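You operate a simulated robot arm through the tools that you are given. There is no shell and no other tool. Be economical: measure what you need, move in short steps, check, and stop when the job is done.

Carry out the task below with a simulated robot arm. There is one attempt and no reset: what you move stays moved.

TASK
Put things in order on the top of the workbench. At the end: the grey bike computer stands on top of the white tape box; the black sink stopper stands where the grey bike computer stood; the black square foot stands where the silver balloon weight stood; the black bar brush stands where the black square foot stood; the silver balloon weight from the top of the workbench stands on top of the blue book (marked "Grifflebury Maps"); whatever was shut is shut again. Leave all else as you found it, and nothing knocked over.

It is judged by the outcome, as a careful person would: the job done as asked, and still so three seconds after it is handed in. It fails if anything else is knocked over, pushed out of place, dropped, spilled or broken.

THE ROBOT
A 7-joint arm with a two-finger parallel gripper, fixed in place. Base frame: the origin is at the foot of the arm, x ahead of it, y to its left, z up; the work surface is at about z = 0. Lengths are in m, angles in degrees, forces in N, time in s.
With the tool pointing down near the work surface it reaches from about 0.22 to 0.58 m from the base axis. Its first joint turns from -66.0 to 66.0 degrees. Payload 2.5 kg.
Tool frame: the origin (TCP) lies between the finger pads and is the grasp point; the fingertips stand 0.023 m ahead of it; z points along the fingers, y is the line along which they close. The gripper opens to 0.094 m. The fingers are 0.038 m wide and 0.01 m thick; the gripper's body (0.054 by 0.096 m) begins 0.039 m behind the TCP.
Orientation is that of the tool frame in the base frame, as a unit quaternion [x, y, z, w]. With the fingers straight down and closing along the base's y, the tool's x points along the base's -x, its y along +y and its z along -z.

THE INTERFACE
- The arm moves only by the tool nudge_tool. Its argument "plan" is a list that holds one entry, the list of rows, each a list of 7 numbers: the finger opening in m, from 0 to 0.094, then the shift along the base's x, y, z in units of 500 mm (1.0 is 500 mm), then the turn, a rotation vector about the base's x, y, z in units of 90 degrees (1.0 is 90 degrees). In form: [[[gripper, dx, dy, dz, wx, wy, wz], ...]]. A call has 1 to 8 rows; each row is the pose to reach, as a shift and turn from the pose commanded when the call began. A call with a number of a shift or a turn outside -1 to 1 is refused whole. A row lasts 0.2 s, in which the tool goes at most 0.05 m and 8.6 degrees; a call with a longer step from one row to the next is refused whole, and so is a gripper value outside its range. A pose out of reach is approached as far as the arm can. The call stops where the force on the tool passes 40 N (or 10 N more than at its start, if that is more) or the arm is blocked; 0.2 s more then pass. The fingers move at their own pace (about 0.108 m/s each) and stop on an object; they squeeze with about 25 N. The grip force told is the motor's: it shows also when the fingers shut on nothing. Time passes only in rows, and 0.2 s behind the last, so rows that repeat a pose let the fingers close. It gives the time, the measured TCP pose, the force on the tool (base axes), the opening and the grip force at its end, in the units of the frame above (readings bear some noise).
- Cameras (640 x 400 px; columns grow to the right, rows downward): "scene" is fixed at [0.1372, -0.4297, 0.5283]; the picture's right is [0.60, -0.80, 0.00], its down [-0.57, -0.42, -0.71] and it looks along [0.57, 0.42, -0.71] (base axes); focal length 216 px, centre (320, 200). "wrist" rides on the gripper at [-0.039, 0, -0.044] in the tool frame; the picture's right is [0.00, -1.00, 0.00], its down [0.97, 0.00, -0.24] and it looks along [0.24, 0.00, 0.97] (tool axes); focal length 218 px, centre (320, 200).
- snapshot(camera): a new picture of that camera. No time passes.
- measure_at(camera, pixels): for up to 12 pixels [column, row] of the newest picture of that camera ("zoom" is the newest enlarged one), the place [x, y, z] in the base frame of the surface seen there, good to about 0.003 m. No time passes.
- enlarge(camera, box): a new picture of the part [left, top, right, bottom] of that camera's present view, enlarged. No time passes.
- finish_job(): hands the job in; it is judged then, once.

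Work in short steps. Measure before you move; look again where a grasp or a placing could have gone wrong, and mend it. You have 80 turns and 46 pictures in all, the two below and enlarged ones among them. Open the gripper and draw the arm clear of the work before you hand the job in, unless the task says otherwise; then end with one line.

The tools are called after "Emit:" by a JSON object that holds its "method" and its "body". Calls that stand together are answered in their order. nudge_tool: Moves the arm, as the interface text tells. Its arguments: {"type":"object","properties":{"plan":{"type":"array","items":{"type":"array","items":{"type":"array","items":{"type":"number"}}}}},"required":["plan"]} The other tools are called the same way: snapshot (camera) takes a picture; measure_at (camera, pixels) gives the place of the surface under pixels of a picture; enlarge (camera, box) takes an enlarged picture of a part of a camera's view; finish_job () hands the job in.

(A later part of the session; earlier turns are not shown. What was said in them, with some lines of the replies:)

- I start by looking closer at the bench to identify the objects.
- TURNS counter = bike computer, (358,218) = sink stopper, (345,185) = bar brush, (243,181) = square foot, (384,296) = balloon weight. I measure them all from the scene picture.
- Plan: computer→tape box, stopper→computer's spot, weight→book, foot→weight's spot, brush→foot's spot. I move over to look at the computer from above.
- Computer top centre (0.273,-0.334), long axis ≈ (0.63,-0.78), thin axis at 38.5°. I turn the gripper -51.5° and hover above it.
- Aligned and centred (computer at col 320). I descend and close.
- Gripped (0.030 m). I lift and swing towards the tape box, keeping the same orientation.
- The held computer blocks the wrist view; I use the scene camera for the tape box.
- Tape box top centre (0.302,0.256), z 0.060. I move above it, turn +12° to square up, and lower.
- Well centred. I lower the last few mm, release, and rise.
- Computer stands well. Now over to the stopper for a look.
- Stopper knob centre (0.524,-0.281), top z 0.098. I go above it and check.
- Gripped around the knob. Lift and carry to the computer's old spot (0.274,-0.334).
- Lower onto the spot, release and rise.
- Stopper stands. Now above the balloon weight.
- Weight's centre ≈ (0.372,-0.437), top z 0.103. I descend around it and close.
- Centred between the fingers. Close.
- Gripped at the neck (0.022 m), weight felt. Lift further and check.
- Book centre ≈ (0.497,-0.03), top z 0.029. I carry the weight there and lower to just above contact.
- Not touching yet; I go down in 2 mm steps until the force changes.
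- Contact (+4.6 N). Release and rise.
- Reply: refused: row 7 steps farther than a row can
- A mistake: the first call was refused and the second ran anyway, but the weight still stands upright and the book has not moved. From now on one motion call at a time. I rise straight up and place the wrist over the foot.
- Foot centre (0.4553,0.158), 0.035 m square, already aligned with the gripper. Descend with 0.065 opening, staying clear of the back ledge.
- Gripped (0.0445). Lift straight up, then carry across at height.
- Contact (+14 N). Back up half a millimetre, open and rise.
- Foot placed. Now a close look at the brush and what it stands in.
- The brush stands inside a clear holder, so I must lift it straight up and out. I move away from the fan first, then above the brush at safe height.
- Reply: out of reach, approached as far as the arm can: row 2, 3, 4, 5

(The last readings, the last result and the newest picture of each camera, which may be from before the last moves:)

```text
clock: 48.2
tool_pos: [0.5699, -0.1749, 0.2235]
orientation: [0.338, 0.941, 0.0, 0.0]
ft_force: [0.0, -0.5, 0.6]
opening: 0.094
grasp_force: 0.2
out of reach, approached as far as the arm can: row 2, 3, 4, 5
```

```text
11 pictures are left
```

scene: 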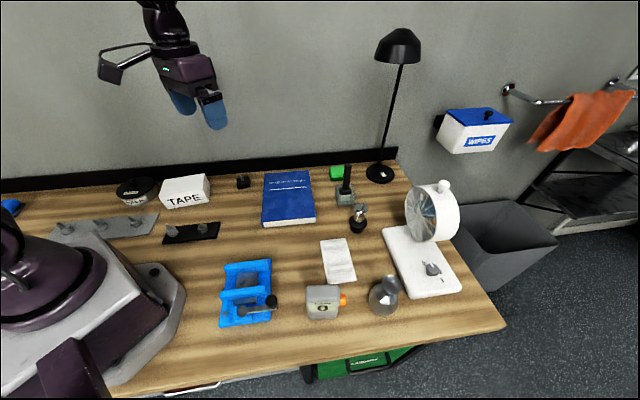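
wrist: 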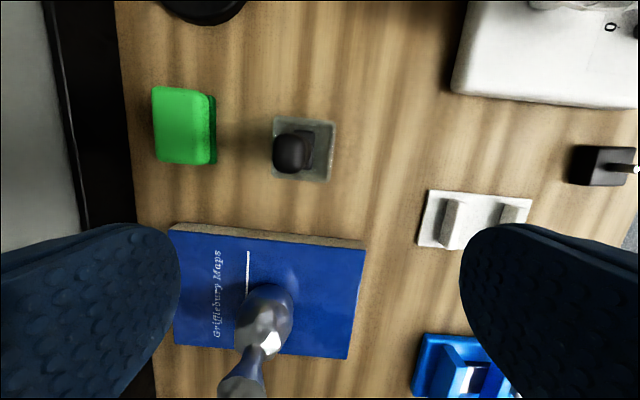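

The brush is beyond straight-down reach, so I tilt the tool 20° outward about the closing axis (the pads stay vertical) while a bit inward.

Emit:
{"method": "nudge_tool", "body": {"plan": [[[0.094, -0.05, 0, 0.02, -0.047, -0.057, 0], [0.094, -0.06, 0, 0.02, -0.094, -0.114, 0], [0.094, -0.06, 0, 0.02, -0.1413, -0.171, 0], [0.094, -0.06, 0, 0.02, -0.1413, -0.171, 0]]]}}

```text
clock: 49.2
tool_pos: [0.6176, -0.1969, 0.2446]
orientation: [0.331, 0.927, -0.059, 0.163]
ft_force: [-0.5, 0.1, 0.3]
opening: 0.094
grasp_force: 0.0
out of reach, approached as far as the arm can: row 1, 2, 3, 4
```

Emit:
{"method": "nudge_tool", "body": {"plan": [[[0.094, -0.02, 0, 0, 0, 0, 0], [0.094, -0.04, 0.01, 0, 0, 0, 0], [0.094, -0.04, 0.01, 0, 0, 0, 0]]]}}

Emit:
{"method": "snapshot", "body": {"camera": "wrist"}}

```text
clock: 50.0
tool_pos: [0.6162, -0.1994, 0.2463]
orientation: [0.331, 0.928, -0.059, 0.163]
ft_force: [-0.7, 0.0, -0.5]
opening: 0.0939
grasp_force: 0.0
out of reach, approached as far as the arm can: row 1, 2, 3
```

```text
10 pictures are left
```

wrist: 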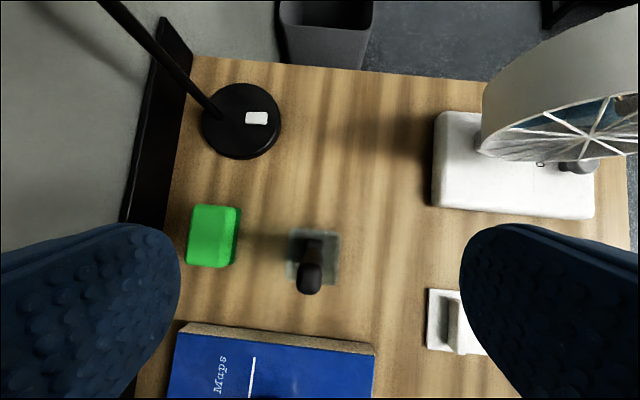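

The view shows the tilt worked but the arm seems stretched straight; I pull well inward and upward to recover reach.

Emit:
{"method": "nudge_tool", "body": {"plan": [[[0.094, -0.06, 0.02, 0.04, 0, 0, 0], [0.094, -0.12, 0.04, 0.06, 0, 0, 0], [0.094, -0.18, 0.06, 0.06, 0, 0, 0], [0.094, -0.24, 0.07, 0.06, 0, 0, 0], [0.094, -0.24, 0.07, 0.06, 0, 0, 0], [0.094, -0.24, 0.07, 0.06, 0, 0, 0]]]}}

```text
clock: 51.4
tool_pos: [0.6082, -0.1912, 0.2959]
orientation: [0.33, 0.928, -0.06, 0.163]
ft_force: [-0.7, -0.2, 0.1]
opening: 0.0942
grasp_force: 0.0
out of reach, approached as far as the arm can: row 1, 2, 3, 4, 5, 6
```

Emit:
{"method": "nudge_tool", "body": {"plan": [[[0.094, -0.06, 0.02, 0, 0.047, 0.057, 0], [0.094, -0.12, 0.04, 0, 0.094, 0.114, 0], [0.094, -0.16, 0.05, 0, 0.1413, 0.171, 0], [0.094, -0.16, 0.05, 0, 0.1413, 0.171, 0], [0.094, -0.16, 0.05, 0, 0.1413, 0.171, 0]]]}}

```text
clock: 52.6
tool_pos: [0.5538, -0.1712, 0.3057]
orientation: [0.337, 0.942, 0.0, -0.001]
ft_force: [0.3, -0.3, 0.0]
opening: 0.0941
grasp_force: 0.0
out of reach, approached as far as the arm can: row 1, 2, 3, 4, 5
```

Emit:
{"method": "nudge_tool", "body": {"plan": [[[0.094, -0.08, 0.02, -0.04, 0, 0, 0], [0.094, -0.16, 0.04, -0.08, 0, 0, 0], [0.094, -0.24, 0.06, -0.1, 0, 0, 0], [0.094, -0.32, 0.06, -0.1, 0, 0, 0], [0.094, -0.32, 0.06, -0.1, 0, 0, 0]]]}}

```text
clock: 53.8
tool_pos: [0.5471, -0.1938, 0.2981]
orientation: [0.336, 0.942, 0.001, -0.001]
ft_force: [0.0, 0.4, 0.5]
opening: 0.0942
grasp_force: 0.0
out of reach, approached as far as the arm can: row 1, 2, 3, 4, 5
```

The arm is stuck stretched out. I test with a sideways/upward move to free it.

Emit:
{"method": "nudge_tool", "body": {"plan": [[[0.094, 0, 0.08, 0.03, 0, 0, 0], [0.094, 0, 0.16, 0.06, 0, 0, 0], [0.094, 0, 0.24, 0.09, 0, 0, 0], [0.094, 0, 0.24, 0.09, 0, 0, 0]]]}}

Emit:
{"method": "snapshot", "body": {"camera": "scene"}}

```text
clock: 54.8
tool_pos: [0.5611, -0.0768, 0.3471]
orientation: [0.337, 0.942, 0.0, 0.0]
ft_force: [-0.2, -0.8, -0.6]
opening: 0.0939
grasp_force: 0.1
out of reach, approached as far as the arm can: row 1, 2, 3, 4
```

```text
9 pictures are left
```

scene: 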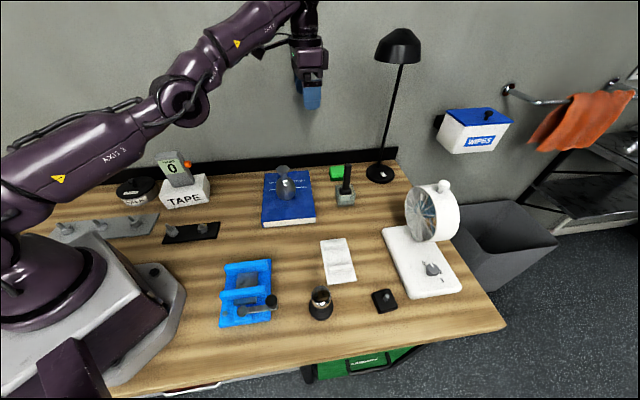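

Everything on the bench is fine. The arm is nearly straight; moving tangentially down should flex the elbow. First I measure the lamp pole and other positions for clearance.

Emit:
{"method": "measure_at", "body": {"camera": "scene", "pixels": [[381, 168], [387, 140], [393, 100], [398, 68], [385, 45], [348, 168], [320, 165], [283, 170], [378, 175]]}}

```text
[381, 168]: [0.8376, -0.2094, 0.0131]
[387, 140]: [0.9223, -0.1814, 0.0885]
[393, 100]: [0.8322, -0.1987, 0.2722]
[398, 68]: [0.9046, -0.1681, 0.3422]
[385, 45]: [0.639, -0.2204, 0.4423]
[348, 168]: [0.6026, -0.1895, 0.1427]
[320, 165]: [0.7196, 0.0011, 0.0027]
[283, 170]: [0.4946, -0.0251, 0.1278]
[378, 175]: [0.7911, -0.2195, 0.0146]
```

Emit:
{"method": "nudge_tool", "body": {"plan": [[[0.094, 0.01, 0.02, -0.04, 0, 0, 0], [0.094, 0.02, 0.04, -0.09, 0, 0, 0], [0.094, 0.02, 0.04, -0.15, 0, 0, 0], [0.094, -0.01, 0.04, -0.19, 0, 0, 0], [0.094, -0.05, 0.04, -0.22, 0, 0, 0]]]}}

```text
clock: 56.0
tool_pos: [0.5874, -0.0672, 0.2488]
orientation: [0.336, 0.942, -0.001, 0.0]
ft_force: [-0.3, 0.1, -0.1]
opening: 0.0939
grasp_force: 0.1
out of reach, approached as far as the arm can: row 1, 2, 3, 4, 5
```

Emit:
{"method": "nudge_tool", "body": {"plan": [[[0.094, -0.01, 0, -0.01, 0, 0, 0], [0.094, -0.02, 0, -0.02, 0, 0, 0], [0.094, -0.03, 0, -0.03, 0, 0, 0], [0.094, -0.04, 0, -0.04, 0, 0, 0], [0.094, -0.05, 0, -0.05, 0, 0, 0], [0.094, -0.06, 0, -0.06, 0, 0, 0], [0.094, -0.07, 0, -0.06, 0, 0, 0], [0.094, -0.08, 0, -0.06, 0, 0, 0]]]}}

```text
clock: 57.8
tool_pos: [0.5924, -0.0662, 0.2209]
orientation: [0.337, 0.942, 0.0, 0.0]
ft_force: [0.1, 0.3, -0.4]
opening: 0.0941
grasp_force: 0.1
out of reach, approached as far as the arm can: row 1, 2, 3, 4, 5, 6, 7, 8
```

Radial motion is stuck; tilting the tool inward (fingers toward the base) needs the elbow to bend, so I combine that with an inward move.

Emit:
{"method": "nudge_tool", "body": {"plan": [[[0.094, -0.05, 0, 0.05, 0.0, 0.09, 0], [0.094, -0.1, 0, 0.1, 0.0, 0.18, 0], [0.094, -0.16, 0, 0.14, 0.0, 0.27, 0], [0.094, -0.22, 0, 0.16, 0.0, 0.36, 0], [0.094, -0.29, 0, 0.16, 0.0, 0.36, 0], [0.094, -0.36, 0, 0.16, 0.0, 0.36, 0], [0.094, -0.36, 0, 0.16, 0.0, 0.36, 0]]]}}

```text
clock: 59.4
tool_pos: [0.4093, -0.0686, 0.3]
orientation: [0.323, 0.905, -0.095, -0.262]
ft_force: [-0.6, 0.2, 0.2]
opening: 0.0942
grasp_force: 0.1
out of reach, approached as far as the arm can: row 4
```

Freed: position now in reach. I turn back to vertical here at a comfortable radius.

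Emit:
{"method": "nudge_tool", "body": {"plan": [[[0.094, 0, -0.03, 0, 0.0, -0.09, 0], [0.094, 0, -0.08, 0, 0.0, -0.18, 0], [0.094, 0, -0.12, 0, 0.0, -0.27, 0], [0.094, 0, -0.16, -0.04, 0.0, -0.36, 0], [0.094, 0, -0.16, -0.06, 0.0, -0.36, 0]]]}}

```text
clock: 60.6
tool_pos: [0.4081, -0.148, 0.2713]
orientation: [0.336, 0.942, 0.0, 0.001]
ft_force: [1.0, -0.5, 0.2]
opening: 0.094
grasp_force: 0.1
```

Now tilt 22° outward about the closing axis while the arm is well bent.

Emit:
{"method": "nudge_tool", "body": {"plan": [[[0.094, 0, 0, 0, -0.05, -0.061, 0], [0.094, 0.02, -0.01, 0, -0.1, -0.122, 0], [0.094, 0.06, -0.02, 0, -0.155, -0.188, 0], [0.094, 0.14, -0.03, -0.03, -0.155, -0.188, 0], [0.094, 0.22, -0.05, -0.06, -0.155, -0.188, 0], [0.094, 0.28, -0.06, -0.1, -0.155, -0.188, 0], [0.094, 0.28, -0.06, -0.1, -0.155, -0.188, 0]]]}}

Emit:
{"method": "snapshot", "body": {"camera": "wrist"}}

```text
clock: 62.2
tool_pos: [0.5467, -0.1786, 0.2201]
orientation: [0.33, 0.925, -0.065, 0.179]
ft_force: [-1.4, 0.3, 0.2]
opening: 0.094
grasp_force: 0.1
```

```text
8 pictures are left
```

wrist: 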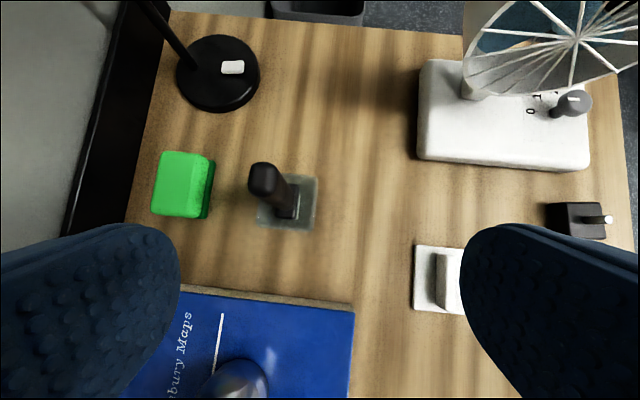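

Emit:
{"method": "measure_at", "body": {"camera": "wrist", "pixels": [[262, 172], [258, 175], [268, 185], [276, 192], [286, 203], [255, 165], [272, 168], [262, 186]]}}

```text
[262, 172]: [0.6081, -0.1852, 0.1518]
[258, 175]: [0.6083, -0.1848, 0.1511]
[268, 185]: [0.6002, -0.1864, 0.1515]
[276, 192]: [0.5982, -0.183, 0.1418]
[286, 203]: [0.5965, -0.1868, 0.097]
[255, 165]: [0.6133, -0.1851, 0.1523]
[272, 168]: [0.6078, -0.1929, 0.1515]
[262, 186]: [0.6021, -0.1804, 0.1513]
```

Handle centre ≈ (0.605,-0.187), top z 0.152. I move above it at z 0.20.

Emit:
{"method": "nudge_tool", "body": {"plan": [[[0.094, 0.04, -0.006, -0.02, 0, 0, 0], [0.094, 0.08, -0.012, -0.03, 0, 0, 0], [0.094, 0.115, -0.017, -0.04, 0, 0, 0], [0.094, 0.115, -0.017, -0.04, 0, 0, 0]]]}}

Emit:
{"method": "snapshot", "body": {"camera": "wrist"}}

```text
clock: 63.2
tool_pos: [0.6051, -0.1839, 0.2026]
orientation: [0.33, 0.925, -0.064, 0.179]
ft_force: [0.2, -0.4, 0.0]
opening: 0.0942
grasp_force: 0.0
```

```text
7 pictures are left
```

wrist: 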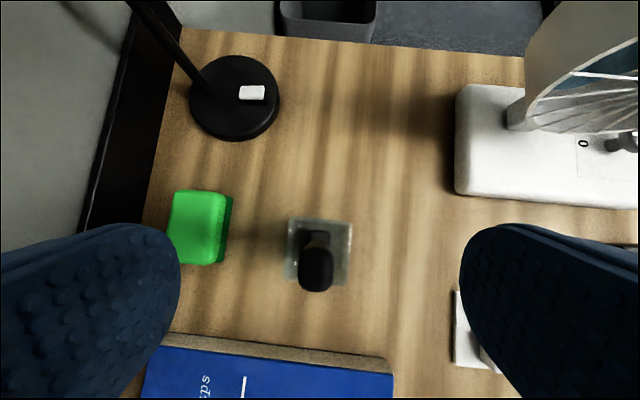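

In reach and centred. Descend to z≈0.122 and close.

Emit:
{"method": "nudge_tool", "body": {"plan": [[[0.094, 0, -0.003, -0.06, 0, 0, 0], [0.094, 0, -0.005, -0.12, 0, 0, 0], [0.094, 0, -0.005, -0.16, 0, 0, 0], [0.094, 0, -0.005, -0.16, 0, 0, 0], [0.01, 0, -0.005, -0.16, 0, 0, 0], [0.01, 0, -0.005, -0.16, 0, 0, 0], [0.01, 0, -0.005, -0.16, 0, 0, 0], [0.01, 0, -0.005, -0.16, 0, 0, 0]]]}}

```text
clock: 65.0
tool_pos: [0.6029, -0.1872, 0.1199]
orientation: [0.331, 0.924, -0.065, 0.178]
ft_force: [0.9, 0.4, 0.7]
opening: 0.0175
grasp_force: 24.9
```

Gripped (0.0175). Lift straight up slowly.

Emit:
{"method": "nudge_tool", "body": {"plan": [[[0.01, 0, 0, 0.03, 0, 0, 0], [0.01, 0, 0, 0.06, 0, 0, 0], [0.01, 0, 0, 0.1, 0, 0, 0], [0.01, 0, 0, 0.14, 0, 0, 0], [0.01, 0, 0, 0.165, 0, 0, 0], [0.01, 0, 0, 0.165, 0, 0, 0]]]}}

Emit:
{"method": "enlarge", "body": {"camera": "scene", "box": [290, 110, 400, 220]}}

```text
clock: 66.4
tool_pos: [0.606, -0.1889, 0.2014]
orientation: [0.33, 0.924, -0.065, 0.179]
ft_force: [0.7, -0.1, -1.0]
opening: 0.0176
grasp_force: 25.5
```

```text
3.64 times, centred on (345, 165) of scene
```

zoom: 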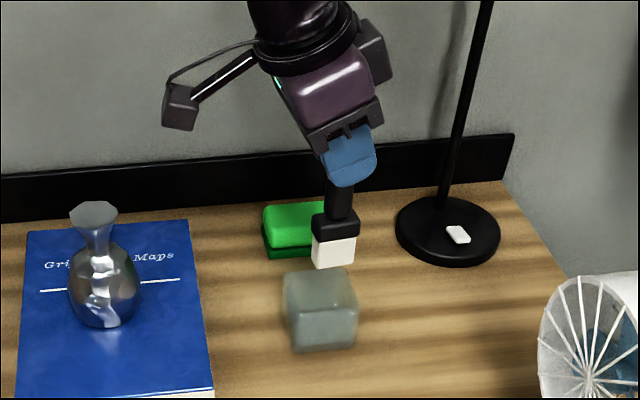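

The brush is free of the glass, which stayed put. I measure the brush bottom and the glass rim.

Emit:
{"method": "measure_at", "body": {"camera": "zoom", "pixels": [[333, 262], [318, 240], [350, 240], [333, 215], [320, 290], [295, 275], [345, 275], [333, 266]]}}

```text
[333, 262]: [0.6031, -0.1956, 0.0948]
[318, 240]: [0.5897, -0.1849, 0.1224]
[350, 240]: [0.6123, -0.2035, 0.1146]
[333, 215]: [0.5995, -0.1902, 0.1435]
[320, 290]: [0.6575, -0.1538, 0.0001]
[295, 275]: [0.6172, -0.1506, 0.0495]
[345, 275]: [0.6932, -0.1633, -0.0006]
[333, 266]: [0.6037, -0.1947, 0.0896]
```

Brush bottom is ~0.113 m below the TCP. I retract inward and up, keeping the orientation.

Emit:
{"method": "nudge_tool", "body": {"plan": [[[0.01, -0.05, 0.01, 0.02, 0, 0, 0], [0.01, -0.12, 0.02, 0.04, 0, 0, 0], [0.01, -0.2, 0.03, 0.07, 0, 0, 0], [0.01, -0.29, 0.04, 0.1, 0, 0, 0], [0.01, -0.37, 0.06, 0.12, 0, 0, 0], [0.01, -0.42, 0.12, 0.12, 0, 0, 0], [0.01, -0.42, 0.2, 0.12, 0, 0, 0], [0.01, -0.42, 0.29, 0.12, 0, 0, 0]]]}}

```text
clock: 68.2
tool_pos: [0.3961, -0.043, 0.2619]
orientation: [0.331, 0.924, -0.065, 0.179]
ft_force: [-1.5, 0.0, -0.4]
opening: 0.0176
grasp_force: 25.1
```

Emit:
{"method": "nudge_tool", "body": {"plan": [[[0.01, 0, 0.08, 0, 0, 0, 0], [0.01, 0, 0.17, 0, 0, 0, 0], [0.01, 0.01, 0.26, 0, 0, 0, 0], [0.01, 0.05, 0.33, 0, 0, 0, 0], [0.01, 0.1, 0.39, 0, 0, 0, 0], [0.01, 0.119, 0.403, -0.04, 0, 0, 0], [0.01, 0.119, 0.403, -0.04, 0, 0, 0]]]}}

```text
clock: 69.8
tool_pos: [0.4531, 0.1573, 0.2445]
orientation: [0.33, 0.925, -0.063, 0.179]
ft_force: [0.3, -0.2, -0.3]
opening: 0.0174
grasp_force: 25.0
```

Reachable. I lower to about 1 cm above contact and check from the scene camera.

Emit:
{"method": "nudge_tool", "body": {"plan": [[[0.01, 0.003, 0.003, -0.06, 0, 0, 0], [0.01, 0.003, 0.003, -0.13, 0, 0, 0], [0.01, 0.003, 0.003, -0.2, 0, 0, 0], [0.01, 0.003, 0.003, -0.24, 0, 0, 0], [0.01, 0.003, 0.003, -0.24, 0, 0, 0]]]}}

Emit:
{"method": "enlarge", "body": {"camera": "scene", "box": [160, 110, 320, 220]}}

```text
clock: 71.0
tool_pos: [0.457, 0.1585, 0.1234]
orientation: [0.33, 0.924, -0.064, 0.179]
ft_force: [0.5, 0.0, -0.5]
opening: 0.0174
grasp_force: 24.9
```

```text
3.64 times, centred on (240, 165) of scene
```

zoom: 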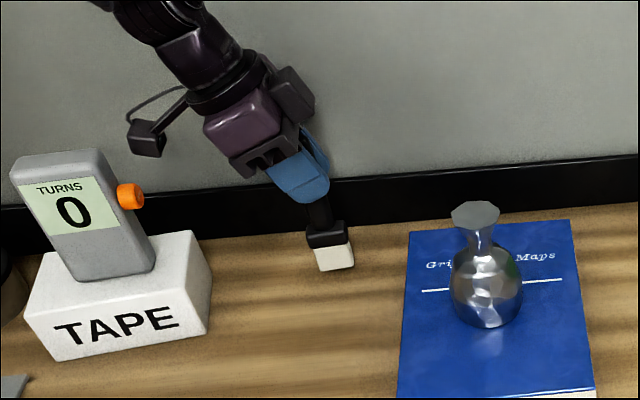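

Emit:
{"method": "nudge_tool", "body": {"plan": [[[0.01, 0, 0, -0.008, 0, 0, 0], [0.01, 0, 0, -0.014, 0, 0, 0], [0.01, 0, 0, -0.018, 0, 0, 0]]]}}

Emit:
{"method": "measure_at", "body": {"camera": "zoom", "pixels": [[335, 268], [320, 268], [350, 264], [325, 240]]}}

```text
clock: 71.8
tool_pos: [0.4581, 0.1598, 0.1149]
orientation: [0.33, 0.924, -0.064, 0.179]
ft_force: [-0.6, 0.4, 1.7]
opening: 0.0174
grasp_force: 24.8
```

```text
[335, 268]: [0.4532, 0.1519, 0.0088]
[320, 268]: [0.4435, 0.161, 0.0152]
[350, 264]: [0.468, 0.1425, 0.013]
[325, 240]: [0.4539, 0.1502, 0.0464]
```

Emit:
{"method": "nudge_tool", "body": {"plan": [[[0.01, 0, 0, -0.002, 0, 0, 0], [0.01, 0, 0, -0.003, 0, 0, 0]]]}}

```text
clock: 72.4
tool_pos: [0.459, 0.1597, 0.114]
orientation: [0.331, 0.924, -0.064, 0.181]
ft_force: [-2.2, -0.5, 17.9]
opening: 0.0175
grasp_force: 24.7
```

Firm contact. Ease off, open gently and look.

Emit:
{"method": "nudge_tool", "body": {"plan": [[[0.01, 0, 0, 0.002, 0, 0, 0], [0.03, 0, 0, 0.002, 0, 0, 0], [0.06, 0, 0, 0.002, 0, 0, 0], [0.06, 0, 0, 0.002, 0, 0, 0], [0.06, 0, 0, 0.002, 0, 0, 0]]]}}

Emit:
{"method": "enlarge", "body": {"camera": "scene", "box": [160, 110, 320, 220]}}

```text
clock: 73.6
tool_pos: [0.4584, 0.16, 0.1138]
orientation: [0.33, 0.925, -0.064, 0.178]
ft_force: [0.4, 0.2, 0.2]
opening: 0.06
grasp_force: 0.1
```

```text
3.64 times, centred on (240, 165) of scene
```

zoom: 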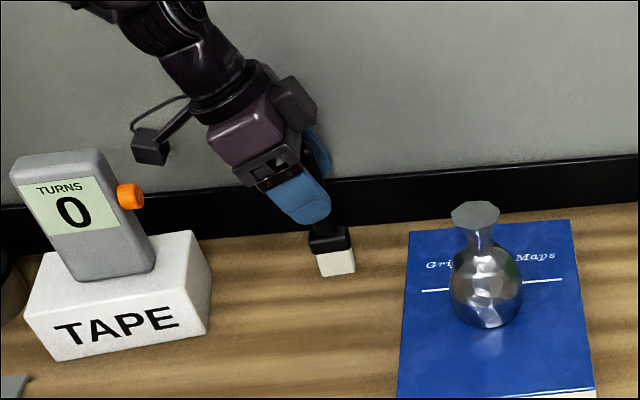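

Released and standing. Rise straight up, then draw back towards the base.

Emit:
{"method": "nudge_tool", "body": {"plan": [[[0.06, 0, 0, 0.04, 0, 0, 0], [0.06, 0, 0, 0.09, 0, 0, 0], [0.06, 0, 0, 0.17, 0, 0, 0], [0.06, 0, 0, 0.26, 0, 0, 0], [0.06, -0.03, -0.06, 0.32, 0, 0, 0], [0.06, -0.07, -0.13, 0.34, 0, 0, 0], [0.06, -0.12, -0.2, 0.34, 0, 0, 0], [0.06, -0.18, -0.27, 0.34, 0, 0, 0]]]}}

Emit:
{"method": "snapshot", "body": {"camera": "scene"}}

```text
clock: 75.4
tool_pos: [0.3673, 0.0233, 0.2849]
orientation: [0.331, 0.924, -0.065, 0.179]
ft_force: [-0.8, 0.5, 0.5]
opening: 0.0598
grasp_force: 0.1
```

```text
3 pictures are left
```

scene: 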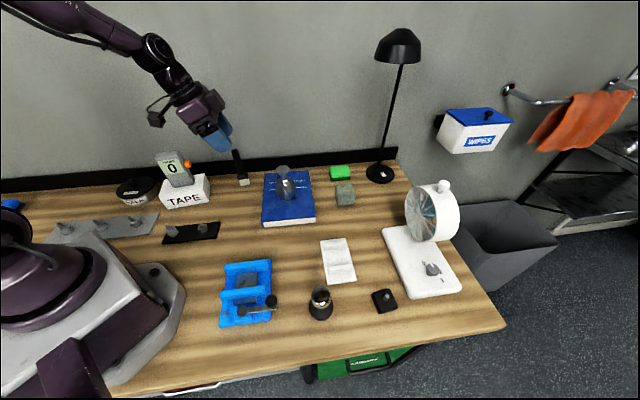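

Emit:
{"method": "enlarge", "body": {"camera": "scene", "box": [160, 130, 320, 230]}}

Emit:
{"method": "measure_at", "body": {"camera": "scene", "pixels": [[236, 153], [243, 182], [320, 291], [384, 298], [284, 185], [346, 205]]}}

```text
4.00 times, centred on (240, 180) of scene
```

zoom: 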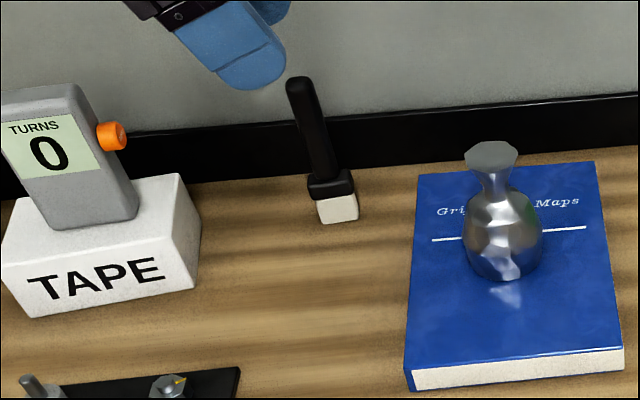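

```text
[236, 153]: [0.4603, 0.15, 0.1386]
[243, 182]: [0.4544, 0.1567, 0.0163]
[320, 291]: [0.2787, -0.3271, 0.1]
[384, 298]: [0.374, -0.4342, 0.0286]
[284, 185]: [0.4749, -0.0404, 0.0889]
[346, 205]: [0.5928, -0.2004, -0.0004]
```

Everything stands where asked and the arm is clear; I hand in.

Emit:
{"method": "finish_job", "body": {}}

```text
The job is handed in.
```

All five moves are done and everything was standing upright in the last pictures. The bike computer is on the tape box, and the stopper, foot and brush are in their new places. The balloon weight is on the book, nothing shut was opened, and the clear holder the brush stood in was left where it was.
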